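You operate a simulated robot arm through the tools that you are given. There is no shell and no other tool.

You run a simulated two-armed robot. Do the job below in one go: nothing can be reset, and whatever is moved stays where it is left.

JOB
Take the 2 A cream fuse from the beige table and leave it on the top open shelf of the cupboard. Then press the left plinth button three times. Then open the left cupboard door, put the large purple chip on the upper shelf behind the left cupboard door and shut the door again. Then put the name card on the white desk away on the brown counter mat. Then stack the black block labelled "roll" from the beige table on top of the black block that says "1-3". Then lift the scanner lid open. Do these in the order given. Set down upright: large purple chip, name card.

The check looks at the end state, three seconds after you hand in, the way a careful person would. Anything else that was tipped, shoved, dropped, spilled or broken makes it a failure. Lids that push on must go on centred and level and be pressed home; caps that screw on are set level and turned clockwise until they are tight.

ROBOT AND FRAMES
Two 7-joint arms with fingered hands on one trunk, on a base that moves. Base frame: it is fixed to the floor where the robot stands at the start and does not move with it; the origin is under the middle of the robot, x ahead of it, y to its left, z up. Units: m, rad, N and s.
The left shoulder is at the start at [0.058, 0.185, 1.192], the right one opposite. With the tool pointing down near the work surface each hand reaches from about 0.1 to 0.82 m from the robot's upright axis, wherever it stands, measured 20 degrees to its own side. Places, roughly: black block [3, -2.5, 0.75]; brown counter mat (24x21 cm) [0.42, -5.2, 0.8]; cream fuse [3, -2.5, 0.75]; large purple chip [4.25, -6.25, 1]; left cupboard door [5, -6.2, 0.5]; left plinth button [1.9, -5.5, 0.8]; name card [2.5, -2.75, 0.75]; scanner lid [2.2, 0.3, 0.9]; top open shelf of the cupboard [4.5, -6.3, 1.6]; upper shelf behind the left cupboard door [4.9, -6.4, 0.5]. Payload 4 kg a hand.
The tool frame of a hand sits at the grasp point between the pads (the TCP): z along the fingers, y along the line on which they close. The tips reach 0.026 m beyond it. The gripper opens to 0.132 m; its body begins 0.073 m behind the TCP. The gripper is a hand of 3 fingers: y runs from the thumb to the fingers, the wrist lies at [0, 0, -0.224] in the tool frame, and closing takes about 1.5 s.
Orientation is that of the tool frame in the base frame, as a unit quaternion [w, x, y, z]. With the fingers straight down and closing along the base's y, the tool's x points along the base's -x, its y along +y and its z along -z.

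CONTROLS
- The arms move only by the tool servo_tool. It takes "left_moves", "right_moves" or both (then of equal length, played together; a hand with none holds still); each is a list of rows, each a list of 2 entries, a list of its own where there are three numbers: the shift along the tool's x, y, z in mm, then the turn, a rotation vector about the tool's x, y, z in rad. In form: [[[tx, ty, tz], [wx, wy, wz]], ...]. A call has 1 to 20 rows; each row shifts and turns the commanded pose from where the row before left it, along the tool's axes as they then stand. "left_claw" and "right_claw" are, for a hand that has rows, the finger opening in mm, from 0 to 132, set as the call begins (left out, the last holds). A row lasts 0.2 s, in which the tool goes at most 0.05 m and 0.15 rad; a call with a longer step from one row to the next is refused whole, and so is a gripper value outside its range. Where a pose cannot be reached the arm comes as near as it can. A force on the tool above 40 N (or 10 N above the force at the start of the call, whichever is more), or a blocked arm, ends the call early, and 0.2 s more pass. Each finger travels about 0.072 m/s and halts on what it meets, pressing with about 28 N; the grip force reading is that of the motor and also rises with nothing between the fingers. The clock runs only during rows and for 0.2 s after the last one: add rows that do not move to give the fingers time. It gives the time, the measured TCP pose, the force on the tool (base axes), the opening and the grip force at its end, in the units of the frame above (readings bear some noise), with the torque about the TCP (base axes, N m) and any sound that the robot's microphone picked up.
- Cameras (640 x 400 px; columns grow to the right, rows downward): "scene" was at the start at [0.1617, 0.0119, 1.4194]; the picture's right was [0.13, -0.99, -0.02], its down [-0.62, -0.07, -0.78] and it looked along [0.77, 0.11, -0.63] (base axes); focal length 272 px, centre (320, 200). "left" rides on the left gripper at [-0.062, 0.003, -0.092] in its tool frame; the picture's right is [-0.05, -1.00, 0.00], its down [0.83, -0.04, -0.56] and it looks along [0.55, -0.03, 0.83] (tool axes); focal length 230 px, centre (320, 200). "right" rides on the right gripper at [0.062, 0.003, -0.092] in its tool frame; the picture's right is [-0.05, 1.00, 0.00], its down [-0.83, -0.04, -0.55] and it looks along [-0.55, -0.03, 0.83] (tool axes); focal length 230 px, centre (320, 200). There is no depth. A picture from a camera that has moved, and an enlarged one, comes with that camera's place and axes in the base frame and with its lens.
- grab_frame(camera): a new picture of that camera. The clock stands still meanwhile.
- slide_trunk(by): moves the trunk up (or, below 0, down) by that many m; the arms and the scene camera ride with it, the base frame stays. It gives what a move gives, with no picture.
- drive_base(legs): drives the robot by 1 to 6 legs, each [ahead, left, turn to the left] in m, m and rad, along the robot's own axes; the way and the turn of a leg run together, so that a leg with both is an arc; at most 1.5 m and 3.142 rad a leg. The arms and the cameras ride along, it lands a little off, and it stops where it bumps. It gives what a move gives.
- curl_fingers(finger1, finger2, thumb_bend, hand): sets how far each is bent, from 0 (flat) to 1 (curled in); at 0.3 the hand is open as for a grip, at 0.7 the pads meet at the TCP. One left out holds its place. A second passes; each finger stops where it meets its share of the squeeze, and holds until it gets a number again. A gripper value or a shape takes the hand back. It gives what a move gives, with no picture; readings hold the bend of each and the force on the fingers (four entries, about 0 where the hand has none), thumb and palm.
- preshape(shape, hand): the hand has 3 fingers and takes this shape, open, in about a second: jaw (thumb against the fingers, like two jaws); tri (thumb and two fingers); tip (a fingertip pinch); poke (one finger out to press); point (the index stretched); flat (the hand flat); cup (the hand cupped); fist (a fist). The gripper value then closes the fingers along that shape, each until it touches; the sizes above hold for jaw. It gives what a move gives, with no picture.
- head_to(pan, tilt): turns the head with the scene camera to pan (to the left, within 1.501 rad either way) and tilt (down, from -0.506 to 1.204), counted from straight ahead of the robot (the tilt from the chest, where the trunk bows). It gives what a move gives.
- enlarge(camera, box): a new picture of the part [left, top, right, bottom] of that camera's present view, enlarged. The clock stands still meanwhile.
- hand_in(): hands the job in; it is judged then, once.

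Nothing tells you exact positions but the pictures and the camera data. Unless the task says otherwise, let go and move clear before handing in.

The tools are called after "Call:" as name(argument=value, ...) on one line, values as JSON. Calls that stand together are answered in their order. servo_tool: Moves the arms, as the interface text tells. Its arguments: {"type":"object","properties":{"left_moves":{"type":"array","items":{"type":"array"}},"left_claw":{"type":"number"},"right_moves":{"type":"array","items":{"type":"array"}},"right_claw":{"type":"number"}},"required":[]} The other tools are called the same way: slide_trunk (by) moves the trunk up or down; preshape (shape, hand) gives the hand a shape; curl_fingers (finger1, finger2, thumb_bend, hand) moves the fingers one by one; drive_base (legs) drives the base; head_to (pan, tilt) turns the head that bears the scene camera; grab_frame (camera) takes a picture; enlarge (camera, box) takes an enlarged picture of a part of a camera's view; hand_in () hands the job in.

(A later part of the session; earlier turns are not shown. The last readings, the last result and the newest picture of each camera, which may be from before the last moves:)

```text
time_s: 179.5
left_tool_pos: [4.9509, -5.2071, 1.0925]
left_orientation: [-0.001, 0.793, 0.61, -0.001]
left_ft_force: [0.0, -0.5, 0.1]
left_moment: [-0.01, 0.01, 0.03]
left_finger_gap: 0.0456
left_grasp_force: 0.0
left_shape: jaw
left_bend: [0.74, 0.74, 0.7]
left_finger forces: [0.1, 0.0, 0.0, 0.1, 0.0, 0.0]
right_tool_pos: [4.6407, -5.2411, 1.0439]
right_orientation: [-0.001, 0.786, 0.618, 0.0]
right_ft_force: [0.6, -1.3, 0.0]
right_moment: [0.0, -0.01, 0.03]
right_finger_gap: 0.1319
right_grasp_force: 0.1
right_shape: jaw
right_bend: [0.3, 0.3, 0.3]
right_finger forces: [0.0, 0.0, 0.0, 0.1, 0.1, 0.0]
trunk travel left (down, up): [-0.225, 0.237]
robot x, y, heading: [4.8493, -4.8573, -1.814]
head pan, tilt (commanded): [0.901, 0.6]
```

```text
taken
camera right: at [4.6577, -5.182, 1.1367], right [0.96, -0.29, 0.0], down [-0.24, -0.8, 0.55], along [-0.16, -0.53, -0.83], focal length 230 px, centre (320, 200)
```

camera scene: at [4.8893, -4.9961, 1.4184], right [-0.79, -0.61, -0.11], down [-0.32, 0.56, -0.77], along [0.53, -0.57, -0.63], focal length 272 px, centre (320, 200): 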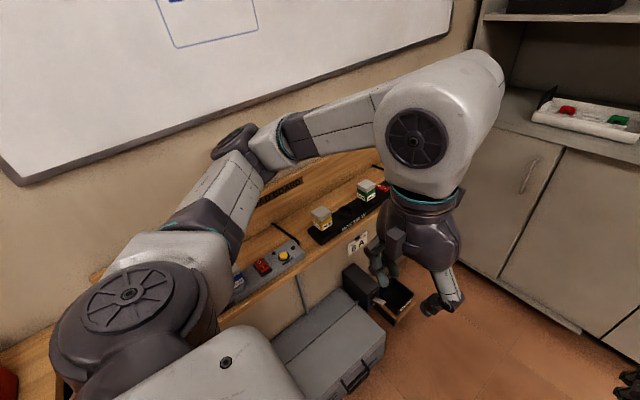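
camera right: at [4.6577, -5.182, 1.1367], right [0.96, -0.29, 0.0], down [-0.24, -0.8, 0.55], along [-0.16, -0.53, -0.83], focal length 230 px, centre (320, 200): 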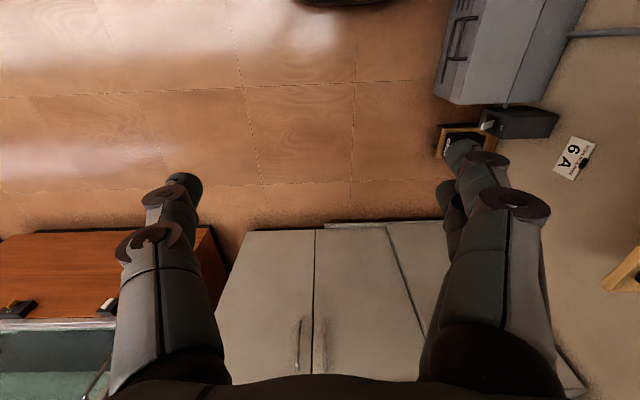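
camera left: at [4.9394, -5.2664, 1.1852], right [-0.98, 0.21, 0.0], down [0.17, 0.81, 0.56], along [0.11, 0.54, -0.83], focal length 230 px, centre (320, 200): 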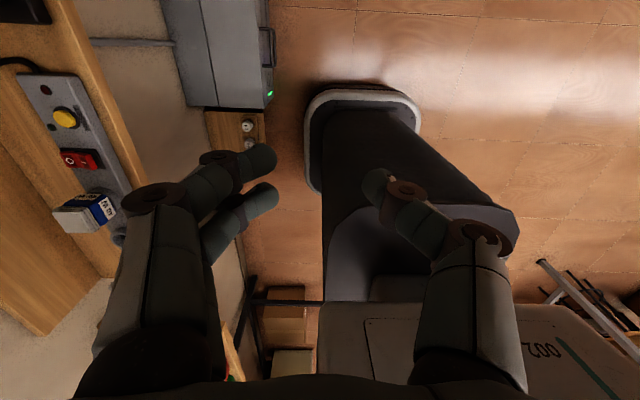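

The left elbow comes close to the wall side, so I'll shift the base a little right, lower the trunk, then point the left hand forward (horizontal) for the door handle.

Call:
drive_base(legs=[[0, -0.13, 0]])

Call:
servo_tool(left_moves=[[[-40, 0, 0], [0, 0, 0]], [[-40, 0, 0], [0, 0, 0]], [[-40, 0, 0], [0, 0, 0]], [[-40, 0, 0], [0, 0, 0]], [[-40, 0, 0], [0, 0, 0]], [[0, 0, 0], [0, -0.1428, 0]], [[0, 0, 0], [0, -0.1428, 0]], [[0, 0, 0], [0, -0.1428, 0]], [[0, 0, 0], [0, -0.1428, 0]], [[0, 0, 0], [0, -0.1428, 0]], [[0, 0, 0], [0, -0.1428, 0]], [[0, 0, 0], [0, -0.1428, 0]], [[0, 0, 0], [0, -0.1428, 0]], [[0, 0, 0], [0, -0.1428, 0]], [[0, 0, 0], [0, -0.1428, 0]], [[0, 0, 0], [0, -0.1428, 0]], [[0, 0, 0], [0, 0, 0]]])

Call:
slide_trunk(by=-0.2)

Call:
head_to(pan=0.5, tilt=0.5)

Call:
grab_frame(camera="scene")

Call:
grab_frame(camera="left")

```text
time_s: 180.8
left_tool_pos: [4.8237, -5.1769, 1.0936]
left_orientation: [0.0, 0.793, 0.609, -0.001]
left_ft_force: [0.4, 0.8, -0.5]
left_moment: [-0.01, -0.02, 0.0]
left_finger_gap: 0.0455
left_grasp_force: 0.1
left_shape: jaw
left_bend: [0.74, 0.74, 0.7]
left_finger forces: [0.1, 0.0, 0.0, 0.0, 0.1, 0.0]
right_tool_pos: [4.5138, -5.2101, 1.0433]
right_orientation: [0.0, 0.786, 0.618, 0.0]
right_ft_force: [-0.4, -0.6, 0.7]
right_moment: [-0.03, 0.0, 0.03]
right_finger_gap: 0.132
right_grasp_force: 0.0
right_shape: jaw
right_bend: [0.3, 0.3, 0.3]
right_finger forces: [0.1, 0.1, 0.1, 0.1, 0.0, 0.1]
trunk travel left (down, up): [-0.225, 0.237]
robot x, y, heading: [4.7192, -4.8258, -1.802]
head pan, tilt (commanded): [0.901, 0.6]
```

```text
time_s: 184.4
left_tool_pos: [4.7724, -5.3692, 1.0928]
left_orientation: [0.342, 0.656, 0.505, -0.445]
left_ft_force: [0.1, 0.6, -0.2]
left_moment: [0.04, 0.02, 0.0]
left_finger_gap: 0.0457
left_grasp_force: 0.0
left_shape: jaw
left_bend: [0.74, 0.74, 0.7]
left_finger forces: [0.1, 0.1, 0.0, 0.1, 0.0, 0.0]
left hand out of reach, approached as far as the arm can: row 14, 15, 16
right_tool_pos: [4.5134, -5.2091, 1.044]
right_orientation: [0.001, 0.786, 0.619, 0.0]
right_ft_force: [-0.6, 1.1, 0.6]
right_moment: [0.0, -0.02, 0.01]
right_finger_gap: 0.1319
right_grasp_force: 0.1
right_shape: jaw
right_bend: [0.3, 0.3, 0.3]
right_finger forces: [0.0, 0.0, 0.0, 0.0, 0.1, 0.1]
trunk travel left (down, up): [-0.225, 0.237]
robot x, y, heading: [4.7255, -4.8273, -1.807]
head pan, tilt (commanded): [0.901, 0.6]
```

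```text
time_s: 186.5
left_tool_pos: [4.7631, -5.4119, 0.707]
left_orientation: [0.253, 0.719, 0.555, -0.335]
left_ft_force: [-0.8, 0.0, 0.1]
left_moment: [-0.01, 0.0, 0.01]
left_finger_gap: 0.0454
left_grasp_force: 0.1
left_shape: jaw
left_bend: [0.74, 0.74, 0.7]
left_finger forces: [0.0, 0.1, 0.1, 0.0, 0.1, 0.0]
right_tool_pos: [4.5096, -5.2228, 0.805]
right_orientation: [-0.027, 0.785, 0.618, 0.033]
right_ft_force: [-0.5, 0.1, -0.5]
right_moment: [-0.01, -0.01, -0.03]
right_finger_gap: 0.1321
right_grasp_force: 0.0
right_shape: jaw
right_bend: [0.3, 0.3, 0.3]
right_finger forces: [0.1, 0.0, 0.0, 0.1, 0.0, 0.1]
trunk travel left (down, up): [-0.025, 0.437]
robot x, y, heading: [4.7259, -4.8269, -1.81]
head pan, tilt (commanded): [0.901, 0.6]
```

```text
time_s: 187.4
left_tool_pos: [4.7617, -5.4127, 0.7059]
left_orientation: [0.254, 0.718, 0.555, -0.335]
left_ft_force: [0.1, -0.3, 0.1]
left_moment: [0.02, 0.05, 0.02]
left_finger_gap: 0.0455
left_grasp_force: 0.1
left_shape: jaw
left_bend: [0.74, 0.74, 0.7]
left_finger forces: [0.0, 0.0, 0.0, 0.1, 0.0, 0.0]
right_tool_pos: [4.5102, -5.2238, 0.8049]
right_orientation: [-0.027, 0.785, 0.618, 0.035]
right_ft_force: [-0.4, 0.4, 0.6]
right_moment: [0.04, 0.01, -0.02]
right_finger_gap: 0.1318
right_grasp_force: 0.0
right_shape: jaw
right_bend: [0.3, 0.3, 0.3]
right_finger forces: [0.0, 0.1, 0.0, 0.0, 0.0, 0.0]
trunk travel left (down, up): [-0.025, 0.437]
robot x, y, heading: [4.7235, -4.8262, -1.807]
head pan, tilt (commanded): [0.499, 0.499]
```

```text
taken
camera scene: at [4.6904, -5.1534, 1.1314], right [-0.95, -0.2, -0.22], down [-0.04, 0.81, -0.58], along [0.3, -0.55, -0.78], focal length 272 px, centre (320, 200)
```

scene: 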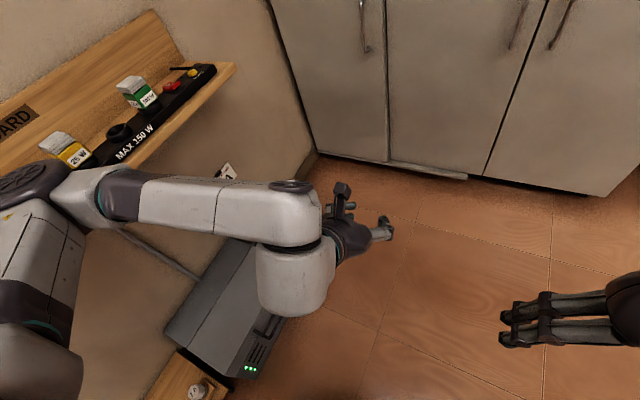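

```text
taken
camera left: at [4.7749, -5.3835, 0.8129], right [-0.97, 0.22, 0.05], down [0.2, 0.94, -0.27], along [-0.1, -0.26, -0.96], focal length 230 px, centre (320, 200)
```

left: 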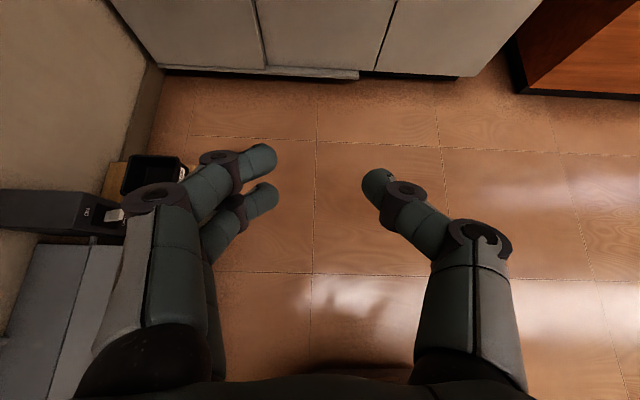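

Lowering the trunk also bows the chest, and the left elbow is near the wall shelf. I'll move right, away from the wall, and raise the trunk again, then come at the door diagonally.

Call:
drive_base(legs=[[0, -0.35, 0]])

Call:
slide_trunk(by=0.2)

Call:
head_to(pan=0.9, tilt=0.5)

Call:
grab_frame(camera="scene")

```text
time_s: 189.7
left_tool_pos: [4.4212, -5.3288, 0.7062]
left_orientation: [0.253, 0.719, 0.554, -0.335]
left_ft_force: [0.7, -0.5, 0.3]
left_moment: [0.02, -0.02, 0.03]
left_finger_gap: 0.0458
left_grasp_force: 0.0
left_shape: jaw
left_bend: [0.74, 0.74, 0.7]
left_finger forces: [0.1, 0.0, 0.1, 0.0, 0.0, 0.0]
right_tool_pos: [4.1696, -5.1395, 0.8044]
right_orientation: [-0.027, 0.786, 0.616, 0.035]
right_ft_force: [-0.6, 0.5, 0.0]
right_moment: [0.01, 0.0, -0.04]
right_finger_gap: 0.132
right_grasp_force: 0.1
right_shape: jaw
right_bend: [0.3, 0.3, 0.3]
right_finger forces: [0.1, 0.0, 0.0, 0.0, 0.1, 0.1]
trunk travel left (down, up): [-0.025, 0.437]
robot x, y, heading: [4.3835, -4.7443, -1.816]
head pan, tilt (commanded): [0.499, 0.499]
```

```text
time_s: 191.8
left_tool_pos: [4.4217, -5.33, 0.9055]
left_orientation: [0.253, 0.719, 0.554, -0.334]
left_ft_force: [0.4, -0.1, 0.7]
left_moment: [-0.02, 0.02, -0.03]
left_finger_gap: 0.0455
left_grasp_force: 0.0
left_shape: jaw
left_bend: [0.74, 0.74, 0.7]
left_finger forces: [0.0, 0.0, 0.0, 0.0, 0.0, 0.1]
right_tool_pos: [4.1703, -5.1402, 1.0038]
right_orientation: [-0.026, 0.786, 0.617, 0.034]
right_ft_force: [0.0, 0.2, 0.5]
right_moment: [0.01, -0.01, 0.01]
right_finger_gap: 0.132
right_grasp_force: 0.0
right_shape: jaw
right_bend: [0.3, 0.3, 0.3]
right_finger forces: [0.1, 0.0, 0.0, 0.0, 0.0, 0.0]
trunk travel left (down, up): [-0.225, 0.237]
robot x, y, heading: [4.3871, -4.7429, -1.814]
head pan, tilt (commanded): [0.499, 0.499]
```

```text
time_s: 192.7
left_tool_pos: [4.4208, -5.3291, 0.9066]
left_orientation: [0.253, 0.719, 0.555, -0.334]
left_ft_force: [-0.3, -0.2, 0.6]
left_moment: [0.02, 0.0, 0.05]
left_finger_gap: 0.0457
left_grasp_force: 0.0
left_shape: jaw
left_bend: [0.74, 0.74, 0.7]
left_finger forces: [0.0, 0.0, 0.2, 0.0, 0.0, 0.1]
right_tool_pos: [4.1701, -5.1391, 1.0057]
right_orientation: [-0.026, 0.786, 0.616, 0.034]
right_ft_force: [0.3, -0.7, 0.6]
right_moment: [0.02, 0.02, -0.02]
right_finger_gap: 0.132
right_grasp_force: 0.1
right_shape: jaw
right_bend: [0.3, 0.3, 0.3]
right_finger forces: [0.0, 0.0, 0.0, 0.0, 0.1, 0.0]
trunk travel left (down, up): [-0.225, 0.237]
robot x, y, heading: [4.3853, -4.7417, -1.815]
head pan, tilt (commanded): [0.901, 0.499]
```

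```text
taken
camera scene: at [4.4243, -4.8854, 1.4272], right [-0.79, -0.6, -0.11], down [-0.26, 0.5, -0.83], along [0.55, -0.62, -0.55], focal length 272 px, centre (320, 200)
```

scene: 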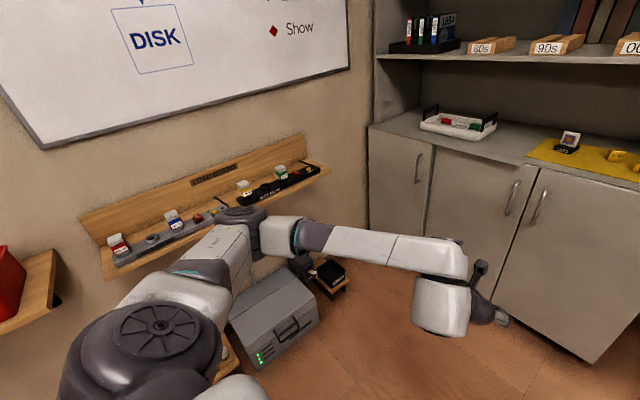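

Now I'll turn 0.75 rad to the left and drive up so the handle is straight ahead of the left hand with the elbow away from the wall.

Call:
drive_base(legs=[[0, 0, 0.75], [0.5, -0.3, 0]])

Call:
head_to(pan=0.1, tilt=0.6)

Call:
grab_frame(camera="scene")

Call:
grab_frame(camera="left")

```text
time_s: 198.1
left_tool_pos: [4.805, -5.7261, 0.9062]
left_orientation: [0.359, 0.462, 0.781, -0.217]
left_ft_force: [0.5, 0.0, -0.9]
left_moment: [-0.02, 0.04, -0.02]
left_finger_gap: 0.0454
left_grasp_force: 0.1
left_shape: jaw
left_bend: [0.74, 0.74, 0.7]
left_finger forces: [0.1, 0.1, 0.0, 0.1, 0.1, 0.0]
right_tool_pos: [4.4914, -5.7613, 1.0047]
right_orientation: [-0.038, 0.501, 0.865, 0.022]
right_ft_force: [0.4, 0.3, -0.8]
right_moment: [-0.01, 0.01, 0.0]
right_finger_gap: 0.1321
right_grasp_force: 0.1
right_shape: jaw
right_bend: [0.3, 0.3, 0.3]
right_finger forces: [0.0, 0.1, 0.1, 0.0, 0.0, 0.0]
trunk travel left (down, up): [-0.225, 0.237]
robot x, y, heading: [4.3748, -5.3266, -1.052]
head pan, tilt (commanded): [0.901, 0.499]
```

```text
time_s: 199.2
left_tool_pos: [4.8061, -5.7267, 0.9061]
left_orientation: [0.359, 0.462, 0.781, -0.218]
left_ft_force: [0.4, 0.1, -0.3]
left_moment: [0.01, 0.0, -0.05]
left_finger_gap: 0.0457
left_grasp_force: 0.1
left_shape: jaw
left_bend: [0.74, 0.74, 0.7]
left_finger forces: [0.0, 0.0, 0.0, 0.0, 0.1, 0.0]
right_tool_pos: [4.4912, -5.7623, 1.0036]
right_orientation: [-0.038, 0.5, 0.865, 0.022]
right_ft_force: [-0.6, 0.1, 0.9]
right_moment: [0.01, 0.0, -0.03]
right_finger_gap: 0.1318
right_grasp_force: 0.1
right_shape: jaw
right_bend: [0.3, 0.3, 0.3]
right_finger forces: [0.0, 0.1, 0.0, 0.0, 0.0, 0.0]
trunk travel left (down, up): [-0.225, 0.237]
robot x, y, heading: [4.3743, -5.3279, -1.051]
head pan, tilt (commanded): [0.099, 0.6]
```

```text
taken
camera scene: at [4.4619, -5.4601, 1.4137], right [-0.82, -0.58, -0.01], down [-0.38, 0.56, -0.74], along [0.43, -0.59, -0.68], focal length 272 px, centre (320, 200)
```

scene: 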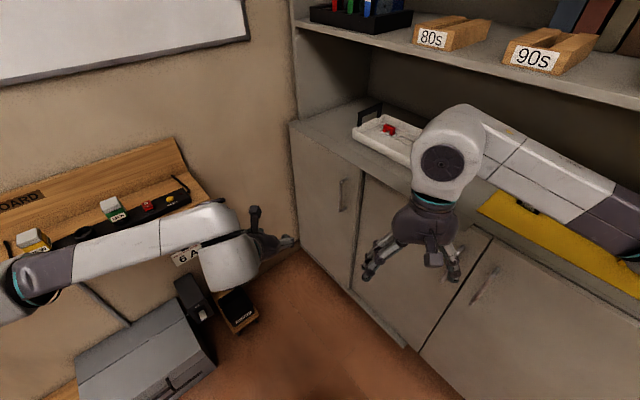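

```text
taken
camera left: at [4.7947, -5.6976, 1.0129], right [-0.86, -0.51, 0.05], down [-0.5, 0.82, -0.27], along [0.1, -0.26, -0.96], focal length 230 px, centre (320, 200)
```

left: 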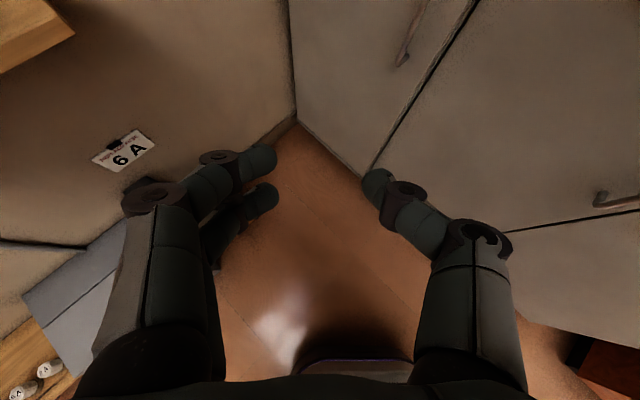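

The handle bar is about 0.95 m away, straight ahead. I'll first draw the right hand back, pitch the left hand to near-horizontal and lower it to handle height, opening the fingers.

Call:
servo_tool(left_moves=[[[0, 0, 0], [0, -0.133, 0]], [[0, 0, 0], [0, -0.133, 0]], [[0, 0, 0], [0, -0.133, 0]], [[36, 0, 11.2], [0, 0, 0]], [[36, 0, 11.2], [0, 0, 0]], [[36, 0, 11.2], [0, 0, 0]], [[36, 0, 11.2], [0, 0, 0]], [[0, 0, 0], [0, 0, 0]]], left_claw=90, right_moves=[[[20, 0, 0], [0, 0, 0]], [[20, 0, 0], [0, 0, 0]], [[20, 0, 0], [0, 0, 0]], [[20, 0, 0], [0, 0, 0]], [[20, 0, 0], [0, 0, 0]], [[0, 0, 0], [0, 0, 0]], [[0, 0, 0], [0, 0, 0]], [[0, 0, 0], [0, 0, 0]]])

Call:
grab_frame(camera="scene")

Call:
grab_frame(camera="left")

```text
time_s: 201.0
left_tool_pos: [4.7615, -5.7085, 0.7798]
left_orientation: [0.41, 0.446, 0.758, -0.243]
left_ft_force: [0.1, 0.1, -0.2]
left_moment: [0.02, -0.01, -0.01]
left_finger_gap: 0.0897
left_grasp_force: 0.1
left_shape: jaw
left_bend: [0.69, 0.69, 0.66]
left_finger forces: [0.0, 0.0, 0.0, 0.1, 0.0, 0.1]
left hand out of reach, approached as far as the arm can: row 2, 3, 6, 7
right_tool_pos: [4.4411, -5.676, 1.0134]
right_orientation: [-0.037, 0.501, 0.864, 0.022]
right_ft_force: [0.3, 1.0, 0.2]
right_moment: [0.0, 0.01, 0.0]
right_finger_gap: 0.1317
right_grasp_force: 0.1
right_shape: jaw
right_bend: [0.3, 0.3, 0.3]
right_finger forces: [0.0, 0.0, 0.0, 0.0, 0.1, 0.0]
trunk travel left (down, up): [-0.225, 0.237]
robot x, y, heading: [4.3777, -5.3274, -1.054]
head pan, tilt (commanded): [0.099, 0.6]
```

```text
taken
camera scene: at [4.4624, -5.4588, 1.4138], right [-0.82, -0.58, -0.01], down [-0.38, 0.56, -0.74], along [0.43, -0.6, -0.68], focal length 272 px, centre (320, 200)
```

scene: 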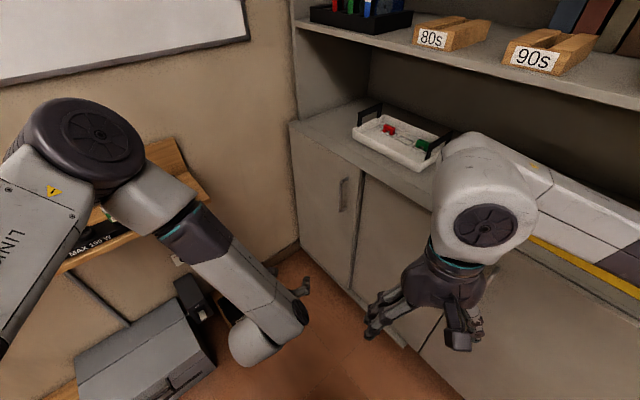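

```text
taken
camera left: at [4.7448, -5.6693, 0.8822], right [-0.86, -0.51, 0.05], down [-0.49, 0.78, -0.39], along [0.16, -0.36, -0.92], focal length 230 px, centre (320, 200)
```

left: 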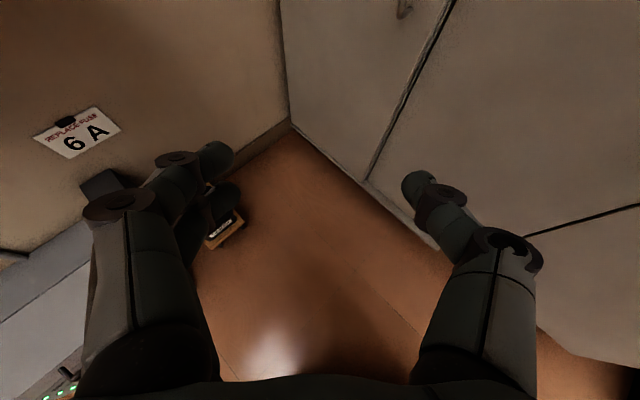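

The left arm has folded elbow-up, clear of the wall. I'll turn back a little to the right (heading ≈ −1.35) and move in so the handle is about 0.72 m ahead, 0.15 m left.

Call:
drive_base(legs=[[0, 0, -0.296], [0.18, 0.12, 0]])

Call:
head_to(pan=0.2, tilt=0.7)

Call:
grab_frame(camera="scene")

Call:
grab_frame(camera="left")

```text
time_s: 203.6
left_tool_pos: [4.7944, -5.9489, 0.7797]
left_orientation: [0.37, 0.551, 0.686, -0.298]
left_ft_force: [0.0, -0.3, 0.4]
left_moment: [0.0, 0.02, 0.03]
left_finger_gap: 0.0897
left_grasp_force: 0.0
left_shape: jaw
left_bend: [0.69, 0.69, 0.66]
left_finger forces: [0.0, 0.1, 0.1, 0.0, 0.1, 0.0]
right_tool_pos: [4.4966, -5.8237, 1.0138]
right_orientation: [-0.034, 0.62, 0.783, 0.027]
right_ft_force: [0.8, 0.3, -0.7]
right_moment: [0.0, 0.01, 0.02]
right_finger_gap: 0.1318
right_grasp_force: 0.0
right_shape: jaw
right_bend: [0.3, 0.3, 0.3]
right_finger forces: [0.1, 0.0, 0.0, 0.0, 0.0, 0.1]
trunk travel left (down, up): [-0.225, 0.237]
robot x, y, heading: [4.5311, -5.4733, -1.342]
head pan, tilt (commanded): [0.099, 0.6]
```

```text
time_s: 204.3
left_tool_pos: [4.7945, -5.9471, 0.7798]
left_orientation: [0.37, 0.55, 0.687, -0.298]
left_ft_force: [0.1, -0.6, 0.2]
left_moment: [-0.01, -0.02, 0.02]
left_finger_gap: 0.09
left_grasp_force: 0.0
left_shape: jaw
left_bend: [0.69, 0.69, 0.66]
left_finger forces: [0.1, 0.1, 0.0, 0.0, 0.0, 0.0]
right_tool_pos: [4.4978, -5.8247, 1.0136]
right_orientation: [-0.034, 0.62, 0.783, 0.027]
right_ft_force: [0.2, -1.1, -0.6]
right_moment: [0.04, -0.02, -0.02]
right_finger_gap: 0.1322
right_grasp_force: 0.1
right_shape: jaw
right_bend: [0.3, 0.3, 0.3]
right_finger forces: [0.1, 0.1, 0.1, 0.1, 0.0, 0.0]
trunk travel left (down, up): [-0.225, 0.237]
robot x, y, heading: [4.5302, -5.466, -1.34]
head pan, tilt (commanded): [0.201, 0.7]
```

```text
taken
camera scene: at [4.5853, -5.6157, 1.4057], right [-0.91, -0.41, -0.03], down [-0.29, 0.69, -0.67], along [0.3, -0.6, -0.75], focal length 272 px, centre (320, 200)
```

scene: 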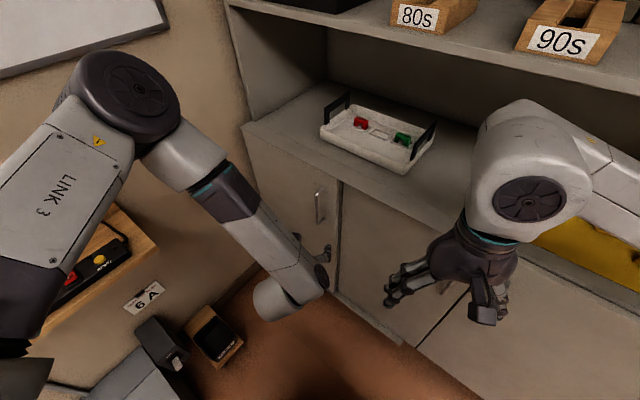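

```text
taken
camera left: at [4.7894, -5.9047, 0.8818], right [-0.97, -0.24, 0.05], down [-0.24, 0.89, -0.39], along [0.05, -0.39, -0.92], focal length 230 px, centre (320, 200)
```

left: 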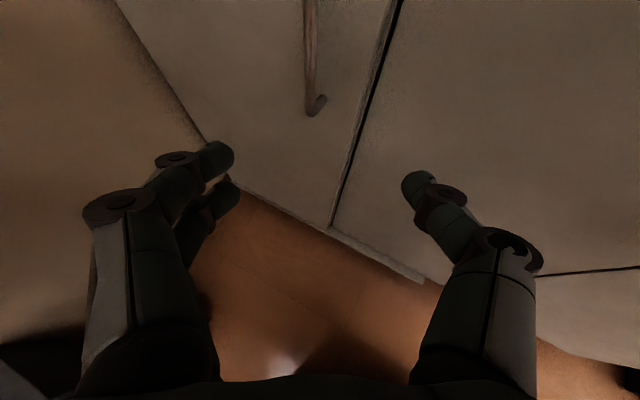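

The bar of the left handle is at about (4.845, −6.151), bottom at z≈0.63. I'll yaw the left hand to face the door squarely and narrow the opening, then look along it.

Call:
servo_tool(left_moves=[[[0, 0, 0], [0.095, 0, 0.0625]], [[0, 0, 0], [0.095, 0, 0.0625]], [[0, 0, 0], [0.095, 0, 0.0625]], [[0, 0, 0], [0.095, 0, 0.0625]], [[0, 0, 0], [0, 0, 0]]], left_claw=60)

Call:
grab_frame(camera="left")

Call:
enlarge(camera="scene", box=[220, 140, 420, 330])

```text
time_s: 205.5
left_tool_pos: [4.7062, -5.97, 0.8378]
left_orientation: [0.318, 0.658, 0.589, -0.345]
left_ft_force: [0.3, -1.0, 0.2]
left_moment: [-0.02, 0.02, -0.02]
left_finger_gap: 0.0606
left_grasp_force: 0.0
left_shape: jaw
left_bend: [0.73, 0.73, 0.7]
left_finger forces: [0.1, 0.0, 0.0, 0.0, 0.1, 0.1]
left hand out of reach, approached as far as the arm can: row 1, 2, 3, 4
right_tool_pos: [4.4965, -5.8241, 1.0128]
right_orientation: [-0.033, 0.621, 0.783, 0.027]
right_ft_force: [-0.4, -0.3, 0.2]
right_moment: [-0.01, -0.03, 0.01]
right_finger_gap: 0.1321
right_grasp_force: 0.1
right_shape: jaw
right_bend: [0.3, 0.3, 0.3]
right_finger forces: [0.0, 0.0, 0.1, 0.0, 0.0, 0.0]
trunk travel left (down, up): [-0.225, 0.237]
robot x, y, heading: [4.5321, -5.4684, -1.345]
head pan, tilt (commanded): [0.201, 0.7]
```

```text
taken
camera left: at [4.7147, -5.9281, 0.9408], right [-1.0, 0.08, 0.03], down [0.06, 0.92, -0.38], along [-0.06, -0.37, -0.93], focal length 230 px, centre (320, 200)
```

left: 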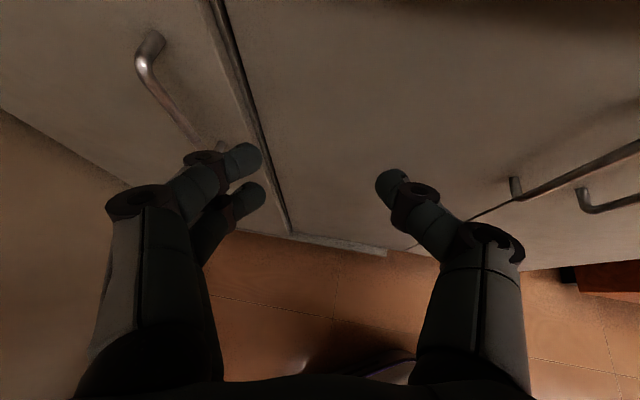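

```text
2.11 times, centred on (320, 235) of scene
camera zoom: at [4.5845, -5.6151, 1.4058], right [-0.91, -0.41, -0.03], down [-0.29, 0.69, -0.67], along [0.3, -0.6, -0.75], focal length 573 px, centre (320, 126)
```

zoom: 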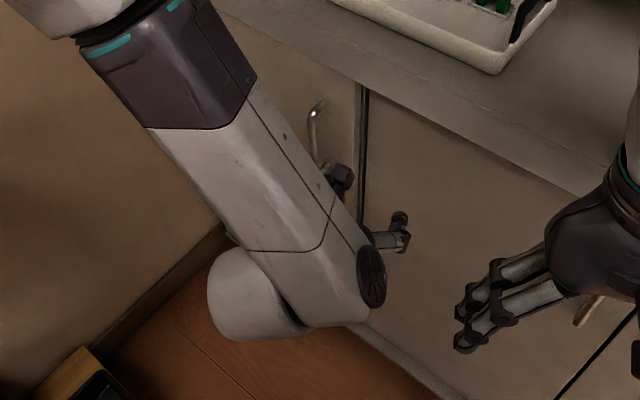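

The arm can't hold that near-horizontal pose here. I'll back off, bring the left hand up to a steeper (about 35–40° tilt) pose that it reaches easily, and then face the cupboard more squarely.

Call:
drive_base(legs=[[-0.45, -0.05, 0]])

Call:
servo_tool(left_moves=[[[-30, 0, -20], [0, 0.1, 0]], [[-30, 0, -25], [0, 0.1, 0]], [[-25, 0, -30], [0, 0.1, 0]], [[-20, 0, -30], [0, 0.1, 0]], [[-20, 0, -30], [0, 0.1, 0]], [[-20, 0, -30], [0, 0.1, 0]], [[0, 0, 0], [0, 0.1, 0]], [[0, 0, 0], [0, 0.1, 0]], [[0, 0, 0], [0, 0, 0]]])

Call:
head_to(pan=0.5, tilt=0.5)

Call:
grab_frame(camera="scene")

```text
time_s: 208.2
left_tool_pos: [4.5567, -5.54, 0.8376]
left_orientation: [0.318, 0.657, 0.591, -0.344]
left_ft_force: [-0.4, -0.2, -0.5]
left_moment: [-0.03, 0.01, 0.0]
left_finger_gap: 0.0604
left_grasp_force: 0.0
left_shape: jaw
left_bend: [0.73, 0.73, 0.7]
left_finger forces: [0.0, 0.0, 0.0, 0.0, 0.0, 0.1]
right_tool_pos: [4.3464, -5.3954, 1.0134]
right_orientation: [-0.034, 0.618, 0.785, 0.026]
right_ft_force: [0.3, -1.4, 0.2]
right_moment: [0.0, -0.02, -0.02]
right_finger_gap: 0.1319
right_grasp_force: 0.1
right_shape: jaw
right_bend: [0.3, 0.3, 0.3]
right_finger forces: [0.0, 0.1, 0.1, 0.0, 0.0, 0.1]
trunk travel left (down, up): [-0.225, 0.237]
robot x, y, heading: [4.3839, -5.0403, -1.333]
head pan, tilt (commanded): [0.201, 0.7]
```

```text
time_s: 210.2
left_tool_pos: [4.5547, -5.5386, 1.0607]
left_orientation: [0.062, 0.739, 0.668, -0.061]
left_ft_force: [0.2, 0.1, 0.2]
left_moment: [-0.01, -0.04, 0.02]
left_finger_gap: 0.0605
left_grasp_force: 0.1
left_shape: jaw
left_bend: [0.73, 0.73, 0.7]
left_finger forces: [0.1, 0.0, 0.1, 0.0, 0.0, 0.0]
right_tool_pos: [4.3471, -5.395, 1.0138]
right_orientation: [-0.034, 0.619, 0.784, 0.026]
right_ft_force: [-0.7, 0.2, -0.6]
right_moment: [-0.02, -0.01, 0.0]
right_finger_gap: 0.1323
right_grasp_force: 0.1
right_shape: jaw
right_bend: [0.3, 0.3, 0.3]
right_finger forces: [0.1, 0.0, 0.1, 0.0, 0.0, 0.0]
trunk travel left (down, up): [-0.225, 0.237]
robot x, y, heading: [4.3819, -5.0406, -1.343]
head pan, tilt (commanded): [0.201, 0.7]
```

```text
time_s: 211.0
left_tool_pos: [4.5548, -5.5379, 1.0608]
left_orientation: [0.063, 0.739, 0.668, -0.062]
left_ft_force: [-0.2, -0.5, 0.5]
left_moment: [-0.05, 0.03, 0.0]
left_finger_gap: 0.0605
left_grasp_force: 0.1
left_shape: jaw
left_bend: [0.73, 0.73, 0.7]
left_finger forces: [0.0, 0.1, 0.0, 0.1, 0.1, 0.0]
right_tool_pos: [4.3459, -5.3966, 1.014]
right_orientation: [-0.034, 0.619, 0.784, 0.027]
right_ft_force: [-0.3, -0.2, 0.1]
right_moment: [0.0, 0.02, -0.01]
right_finger_gap: 0.1317
right_grasp_force: 0.1
right_shape: jaw
right_bend: [0.3, 0.3, 0.3]
right_finger forces: [0.1, 0.0, 0.0, 0.1, 0.1, 0.0]
trunk travel left (down, up): [-0.225, 0.237]
robot x, y, heading: [4.3823, -5.0426, -1.341]
head pan, tilt (commanded): [0.499, 0.499]
```

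```text
taken
camera scene: at [4.4588, -5.1796, 1.4238], right [-0.74, -0.66, -0.07], down [-0.35, 0.48, -0.81], along [0.57, -0.58, -0.59], focal length 272 px, centre (320, 200)
```

scene: 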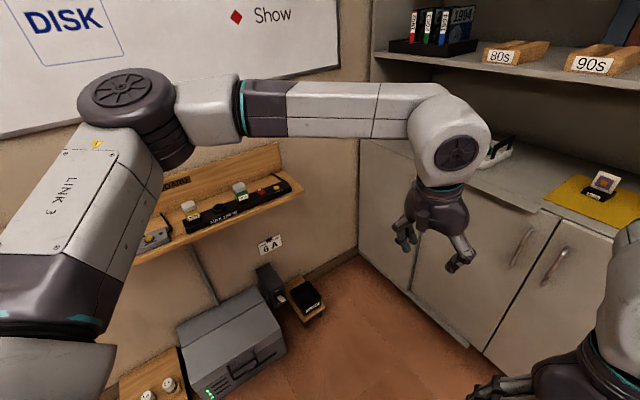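

The left arm is back in a sane tool-down pose. I'll turn to heading ≈ −1.65 and drive so the handle is ~0.62 m ahead and ~0.33 m left.

Call:
drive_base(legs=[[0, 0, -0.31], [0.43, 0.2, 0]])

Call:
servo_tool(left_moves=[[[30, 40, 0], [0, -0.1, 0]], [[30, 40, 0], [0, -0.1, 0]], [[0, 40, 0], [0, -0.1, 0]], [[0, 40, 0], [0, -0.1, 0]], [[0, 40, 0], [0, -0.1, 0]], [[0, 40, 0], [0, 0, 0]], [[0, 0, 0], [0, 0, 0]]])

Call:
head_to(pan=0.5, tilt=0.7)

Call:
grab_frame(camera="scene")

Call:
grab_frame(camera="left")

```text
time_s: 214.8
left_tool_pos: [4.5619, -6.0038, 1.0605]
left_orientation: [0.054, 0.833, 0.546, -0.071]
left_ft_force: [0.2, 0.3, 0.0]
left_moment: [0.01, -0.02, -0.01]
left_finger_gap: 0.0606
left_grasp_force: 0.1
left_shape: jaw
left_bend: [0.73, 0.73, 0.7]
left_finger forces: [0.0, 0.0, 0.0, 0.0, 0.1, 0.0]
right_tool_pos: [4.4056, -5.8043, 1.0126]
right_orientation: [-0.029, 0.732, 0.68, 0.031]
right_ft_force: [1.0, -0.5, -0.6]
right_moment: [0.01, 0.02, 0.0]
right_finger_gap: 0.1317
right_grasp_force: 0.0
right_shape: jaw
right_bend: [0.3, 0.3, 0.3]
right_finger forces: [0.1, 0.0, 0.0, 0.1, 0.1, 0.1]
trunk travel left (down, up): [-0.225, 0.237]
robot x, y, heading: [4.5471, -5.4779, -1.654]
head pan, tilt (commanded): [0.499, 0.499]
```

```text
time_s: 216.4
left_tool_pos: [4.8053, -6.0456, 1.0514]
left_orientation: [0.188, 0.79, 0.515, -0.275]
left_ft_force: [0.7, 0.0, 0.1]
left_moment: [-0.01, -0.02, -0.02]
left_finger_gap: 0.0605
left_grasp_force: 0.1
left_shape: jaw
left_bend: [0.73, 0.73, 0.7]
left_finger forces: [0.0, 0.1, 0.0, 0.1, 0.0, 0.1]
right_tool_pos: [4.4062, -5.8041, 1.0132]
right_orientation: [-0.028, 0.732, 0.68, 0.032]
right_ft_force: [-0.7, 1.0, -0.2]
right_moment: [-0.02, 0.01, 0.02]
right_finger_gap: 0.1319
right_grasp_force: 0.1
right_shape: jaw
right_bend: [0.3, 0.3, 0.3]
right_finger forces: [0.1, 0.0, 0.1, 0.0, 0.1, 0.0]
trunk travel left (down, up): [-0.225, 0.237]
robot x, y, heading: [4.5505, -5.4791, -1.648]
head pan, tilt (commanded): [0.499, 0.499]
```

```text
time_s: 217.2
left_tool_pos: [4.8054, -6.0455, 1.0512]
left_orientation: [0.186, 0.79, 0.516, -0.275]
left_ft_force: [-0.3, 0.2, -0.4]
left_moment: [-0.02, -0.01, -0.01]
left_finger_gap: 0.0603
left_grasp_force: 0.1
left_shape: jaw
left_bend: [0.73, 0.73, 0.7]
left_finger forces: [0.1, 0.0, 0.0, 0.0, 0.0, 0.0]
right_tool_pos: [4.4069, -5.8053, 1.0137]
right_orientation: [-0.029, 0.733, 0.679, 0.032]
right_ft_force: [-0.3, -0.1, 0.6]
right_moment: [0.01, -0.01, 0.02]
right_finger_gap: 0.1318
right_grasp_force: 0.0
right_shape: jaw
right_bend: [0.3, 0.3, 0.3]
right_finger forces: [0.0, 0.1, 0.1, 0.0, 0.1, 0.1]
trunk travel left (down, up): [-0.225, 0.237]
robot x, y, heading: [4.5478, -5.4755, -1.648]
head pan, tilt (commanded): [0.499, 0.7]
```

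```text
taken
camera scene: at [4.5777, -5.6237, 1.4071], right [-0.91, -0.41, -0.07], down [-0.26, 0.69, -0.68], along [0.32, -0.6, -0.73], focal length 272 px, centre (320, 200)
```

scene: 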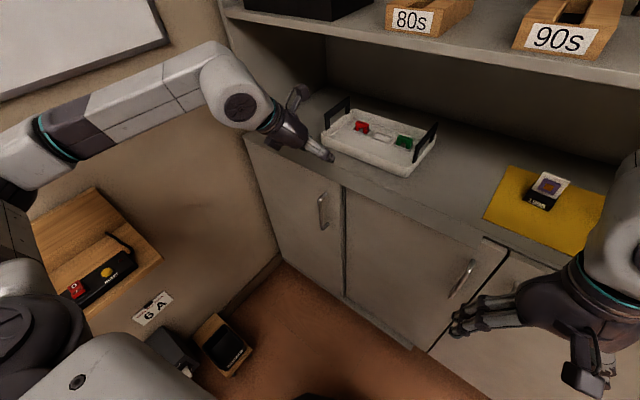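

```text
taken
camera left: at [4.8127, -6.0374, 1.1622], right [-0.93, 0.36, 0.02], down [0.36, 0.93, -0.09], along [-0.05, -0.07, -1.0], focal length 230 px, centre (320, 200)
```

left: 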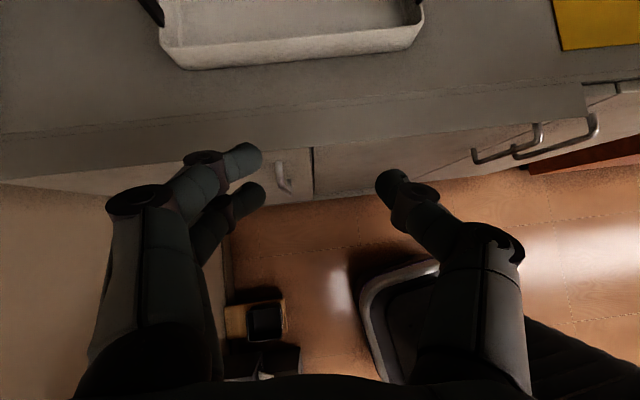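

The left hand is above and in front of the handle. I'll enlarge to see the handle relative to the fingers.

Call:
enlarge(camera="left", box=[220, 100, 380, 220])

Call:
enlarge(camera="scene", box=[220, 80, 420, 280])

```text
3.33 times, centred on (300, 160) of left
camera zoom: at [4.8127, -6.0374, 1.1622], right [-0.93, 0.36, 0.02], down [0.36, 0.93, -0.09], along [-0.05, -0.07, -1.0], focal length 767 px, centre (387, 333)
```

zoom: 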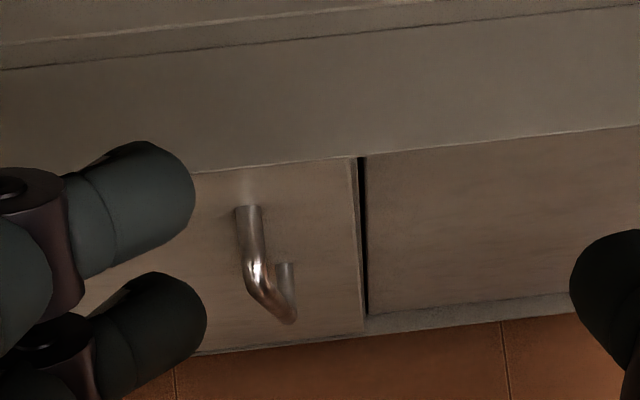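

```text
2.00 times, centred on (320, 180) of scene
camera zoom: at [4.5777, -5.6237, 1.4071], right [-0.91, -0.41, -0.07], down [-0.26, 0.69, -0.68], along [0.32, -0.6, -0.73], focal length 544 px, centre (320, 240)
```

zoom: 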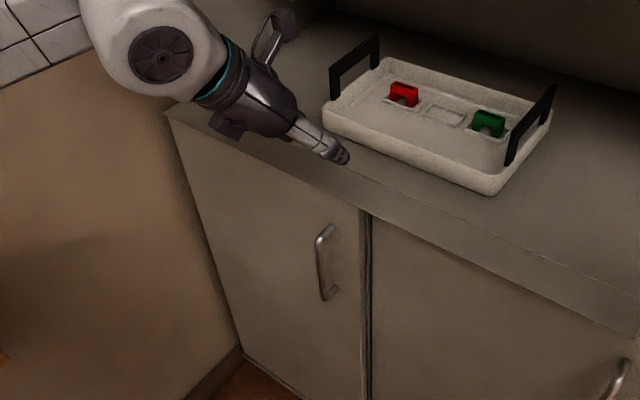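

The bar is at about (4.842, −6.110), z 0.64–0.81, standing ~35 mm off the door. I'll lower the left hand in front of it, staying clear, and check.

Call:
servo_tool(left_moves=[[[24, -0.4, 29.8], [0, 0, 0]], [[24, -0.4, 29.8], [0, 0, 0]], [[24, -0.4, 29.8], [0, 0, 0]], [[24, -0.4, 29.8], [0, 0, 0]], [[24, -0.4, 29.8], [0, 0, 0]], [[24, -0.4, 29.8], [0, 0, 0]], [[24, -0.4, 29.8], [0, 0, 0]], [[24, -0.4, 29.8], [0, 0, 0]], [[0, 0, 0], [0, 0, 0]]])

Call:
grab_frame(camera="left")

Call:
grab_frame(camera="scene")

```text
time_s: 219.2
left_tool_pos: [4.8067, -6.0471, 0.7425]
left_orientation: [0.186, 0.79, 0.515, -0.275]
left_ft_force: [-0.4, 0.1, -0.2]
left_moment: [-0.01, 0.02, -0.02]
left_finger_gap: 0.0605
left_grasp_force: 0.0
left_shape: jaw
left_bend: [0.73, 0.73, 0.7]
left_finger forces: [0.0, 0.0, 0.0, 0.1, 0.0, 0.0]
right_tool_pos: [4.4061, -5.803, 1.0141]
right_orientation: [-0.028, 0.732, 0.68, 0.032]
right_ft_force: [-0.7, -0.6, -0.5]
right_moment: [-0.01, -0.04, -0.01]
right_finger_gap: 0.132
right_grasp_force: 0.1
right_shape: jaw
right_bend: [0.3, 0.3, 0.3]
right_finger forces: [0.1, 0.0, 0.0, 0.1, 0.1, 0.1]
trunk travel left (down, up): [-0.225, 0.237]
robot x, y, heading: [4.5503, -5.4724, -1.653]
head pan, tilt (commanded): [0.499, 0.7]
```

```text
taken
camera left: at [4.8131, -6.0376, 0.8537], right [-0.93, 0.36, 0.02], down [0.36, 0.93, -0.09], along [-0.05, -0.07, -1.0], focal length 230 px, centre (320, 200)
```

left: 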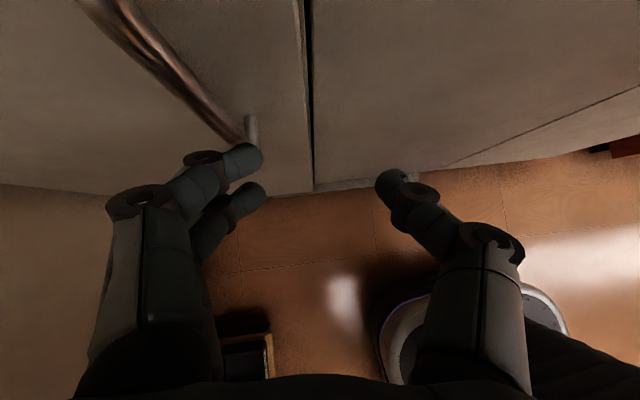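

```text
taken
camera scene: at [4.5774, -5.6232, 1.4072], right [-0.91, -0.41, -0.07], down [-0.26, 0.69, -0.68], along [0.32, -0.6, -0.73], focal length 272 px, centre (320, 200)
```

scene: 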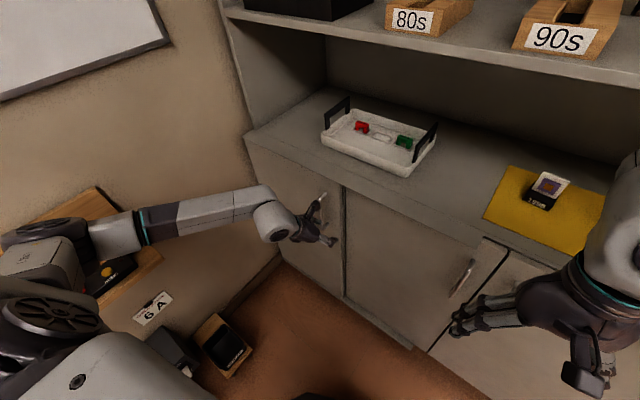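

The hand is at handle height. I'll enlarge both views to place the bar precisely before closing in.

Call:
enlarge(camera="left", box=[80, 0, 340, 220])

Call:
enlarge(camera="scene", box=[260, 160, 380, 280])

```text
1.82 times, centred on (210, 110) of left
camera zoom: at [4.8131, -6.0376, 0.8537], right [-0.93, 0.36, 0.02], down [0.36, 0.93, -0.09], along [-0.05, -0.07, -1.0], focal length 418 px, centre (520, 364)
```

zoom: 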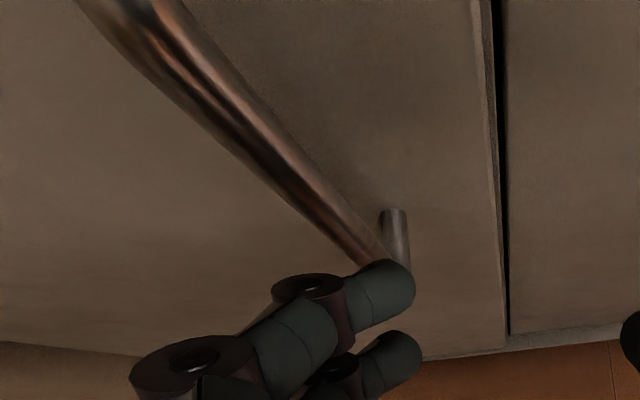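

```text
3.33 times, centred on (320, 220) of scene
camera zoom: at [4.5774, -5.6232, 1.4072], right [-0.91, -0.41, -0.07], down [-0.26, 0.69, -0.68], along [0.32, -0.6, -0.73], focal length 907 px, centre (320, 133)
```

zoom: 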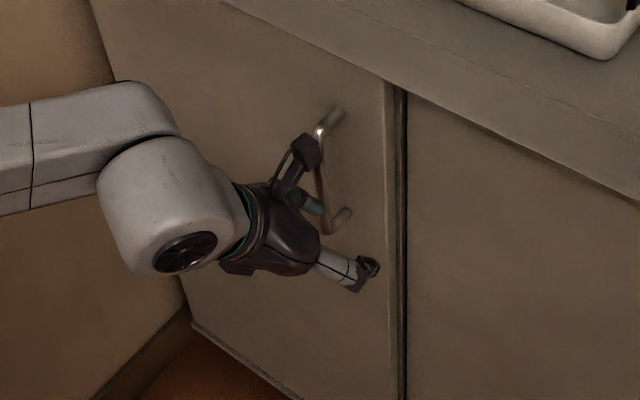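

The bar lies 60 mm to the left and 44 mm ahead of the tool point. I'll shift left in front of it, then move in around it.

Call:
servo_tool(left_moves=[[[0, 20, 0], [0, 0, 0]], [[0, 20, 0], [0, 0, 0]], [[0, 19, 0], [0, 0, 0]], [[0, 0, 0], [0, 0, 0]]])

Call:
grab_frame(camera="left")

Call:
grab_frame(camera="scene")

```text
time_s: 220.2
left_tool_pos: [4.8615, -6.0694, 0.7451]
left_orientation: [0.187, 0.79, 0.516, -0.274]
left_ft_force: [0.2, 0.0, 0.0]
left_moment: [0.01, -0.02, 0.01]
left_finger_gap: 0.0603
left_grasp_force: 0.0
left_shape: jaw
left_bend: [0.73, 0.73, 0.7]
left_finger forces: [0.0, 0.0, 0.0, 0.0, 0.1, 0.0]
right_tool_pos: [4.4063, -5.804, 1.0136]
right_orientation: [-0.028, 0.732, 0.68, 0.032]
right_ft_force: [0.2, 0.0, -0.4]
right_moment: [-0.01, 0.0, -0.01]
right_finger_gap: 0.1322
right_grasp_force: 0.1
right_shape: jaw
right_bend: [0.3, 0.3, 0.3]
right_finger forces: [0.0, 0.0, 0.0, 0.0, 0.0, 0.0]
trunk travel left (down, up): [-0.225, 0.237]
robot x, y, heading: [4.5493, -5.474, -1.649]
head pan, tilt (commanded): [0.499, 0.7]
```

```text
taken
camera left: at [4.8677, -6.0614, 0.8555], right [-0.93, 0.36, 0.02], down [0.36, 0.93, -0.09], along [-0.05, -0.07, -1.0], focal length 230 px, centre (320, 200)
```

left: 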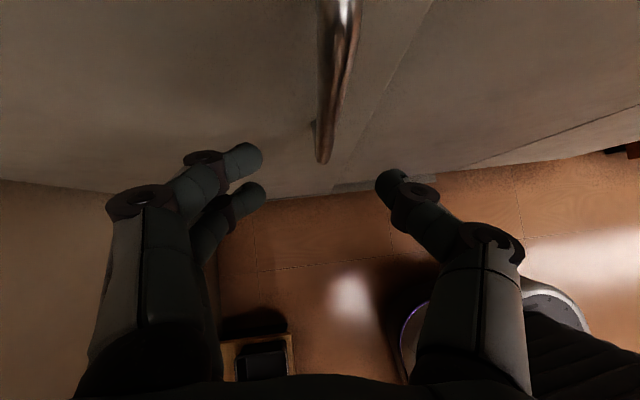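

```text
taken
camera scene: at [4.5774, -5.6235, 1.4071], right [-0.91, -0.41, -0.07], down [-0.26, 0.69, -0.68], along [0.32, -0.6, -0.73], focal length 272 px, centre (320, 200)
```

scene: 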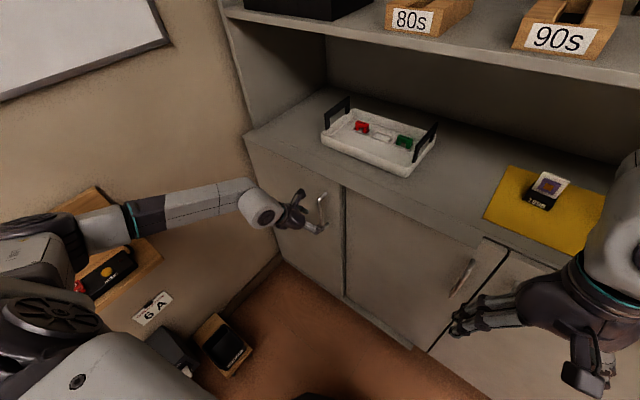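

The bar is now dead centre, 43 mm ahead. Moving in 37 mm and closing on it.

Call:
servo_tool(left_moves=[[[-9.6, 0, 7.7], [0, 0, 0]], [[-9.6, 0, 7.7], [0, 0, 0]], [[-9.6, 0, 7.7], [0, 0, 0]], [[0, 0, 0], [0, 0, 0]]])

Call:
grab_frame(camera="left")

Call:
servo_tool(left_moves=[[[0, 0, 0], [0, 0, 0]], [[0, 0, 0], [0, 0, 0]], [[0, 0, 0], [0, 0, 0]], [[0, 0, 0], [0, 0, 0]], [[0, 0, 0], [0, 0, 0]], [[0, 0, 0], [0, 0, 0]]], left_claw=0)

Call:
grab_frame(camera="left")

```text
time_s: 221.2
left_tool_pos: [4.8457, -6.1024, 0.7435]
left_orientation: [0.187, 0.79, 0.516, -0.275]
left_ft_force: [-0.2, 0.5, 0.3]
left_moment: [0.0, -0.02, 0.0]
left_finger_gap: 0.0607
left_grasp_force: 0.1
left_shape: jaw
left_bend: [0.73, 0.73, 0.7]
left_finger forces: [0.0, 0.0, 0.0, 0.0, 0.0, 0.0]
right_tool_pos: [4.4069, -5.8037, 1.0139]
right_orientation: [-0.029, 0.733, 0.679, 0.032]
right_ft_force: [-0.1, 0.7, 0.8]
right_moment: [0.0, 0.04, 0.02]
right_finger_gap: 0.1319
right_grasp_force: 0.0
right_shape: jaw
right_bend: [0.3, 0.3, 0.3]
right_finger forces: [0.1, 0.0, 0.0, 0.0, 0.1, 0.0]
trunk travel left (down, up): [-0.225, 0.237]
robot x, y, heading: [4.5447, -5.4776, -1.649]
head pan, tilt (commanded): [0.499, 0.7]
```

```text
taken
camera left: at [4.8531, -6.0953, 0.8551], right [-0.93, 0.36, 0.02], down [0.36, 0.93, -0.09], along [-0.05, -0.07, -1.0], focal length 230 px, centre (320, 200)
```

left: 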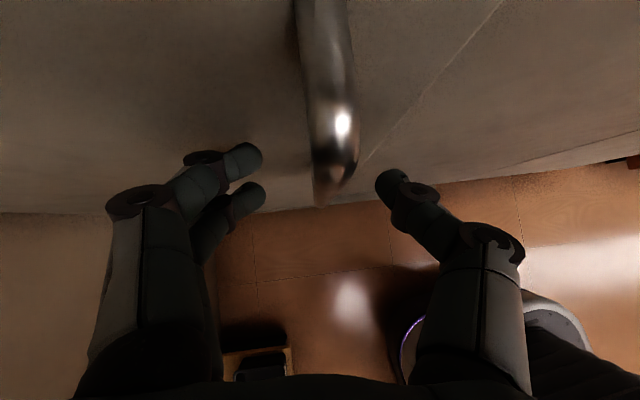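

```text
time_s: 222.6
left_tool_pos: [4.8457, -6.1038, 0.7442]
left_orientation: [0.186, 0.79, 0.516, -0.274]
left_ft_force: [-3.4, -4.5, -2.9]
left_moment: [0.07, -0.03, 0.02]
left_finger_gap: 0.0012
left_grasp_force: 27.4
left_shape: jaw
left_bend: [0.64, 0.7, 0.7]
left_finger forces: [9.3, 14.0, 0.0, 0.0, 24.7, 0.0]
right_tool_pos: [4.4069, -5.8034, 1.0119]
right_orientation: [-0.03, 0.733, 0.679, 0.031]
right_ft_force: [-0.6, 0.2, -0.2]
right_moment: [0.0, 0.05, 0.0]
right_finger_gap: 0.1322
right_grasp_force: 0.0
right_shape: jaw
right_bend: [0.3, 0.3, 0.3]
right_finger forces: [0.0, 0.0, 0.0, 0.1, 0.0, 0.0]
trunk travel left (down, up): [-0.225, 0.237]
robot x, y, heading: [4.5474, -5.4788, -1.647]
head pan, tilt (commanded): [0.499, 0.7]
```

```text
taken
camera left: at [4.8526, -6.0958, 0.8547], right [-0.93, 0.36, 0.02], down [0.36, 0.93, -0.09], along [-0.05, -0.07, -1.0], focal length 230 px, centre (320, 200)
```

left: 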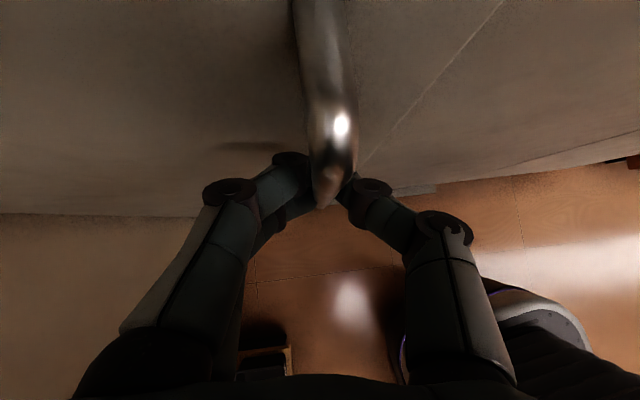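

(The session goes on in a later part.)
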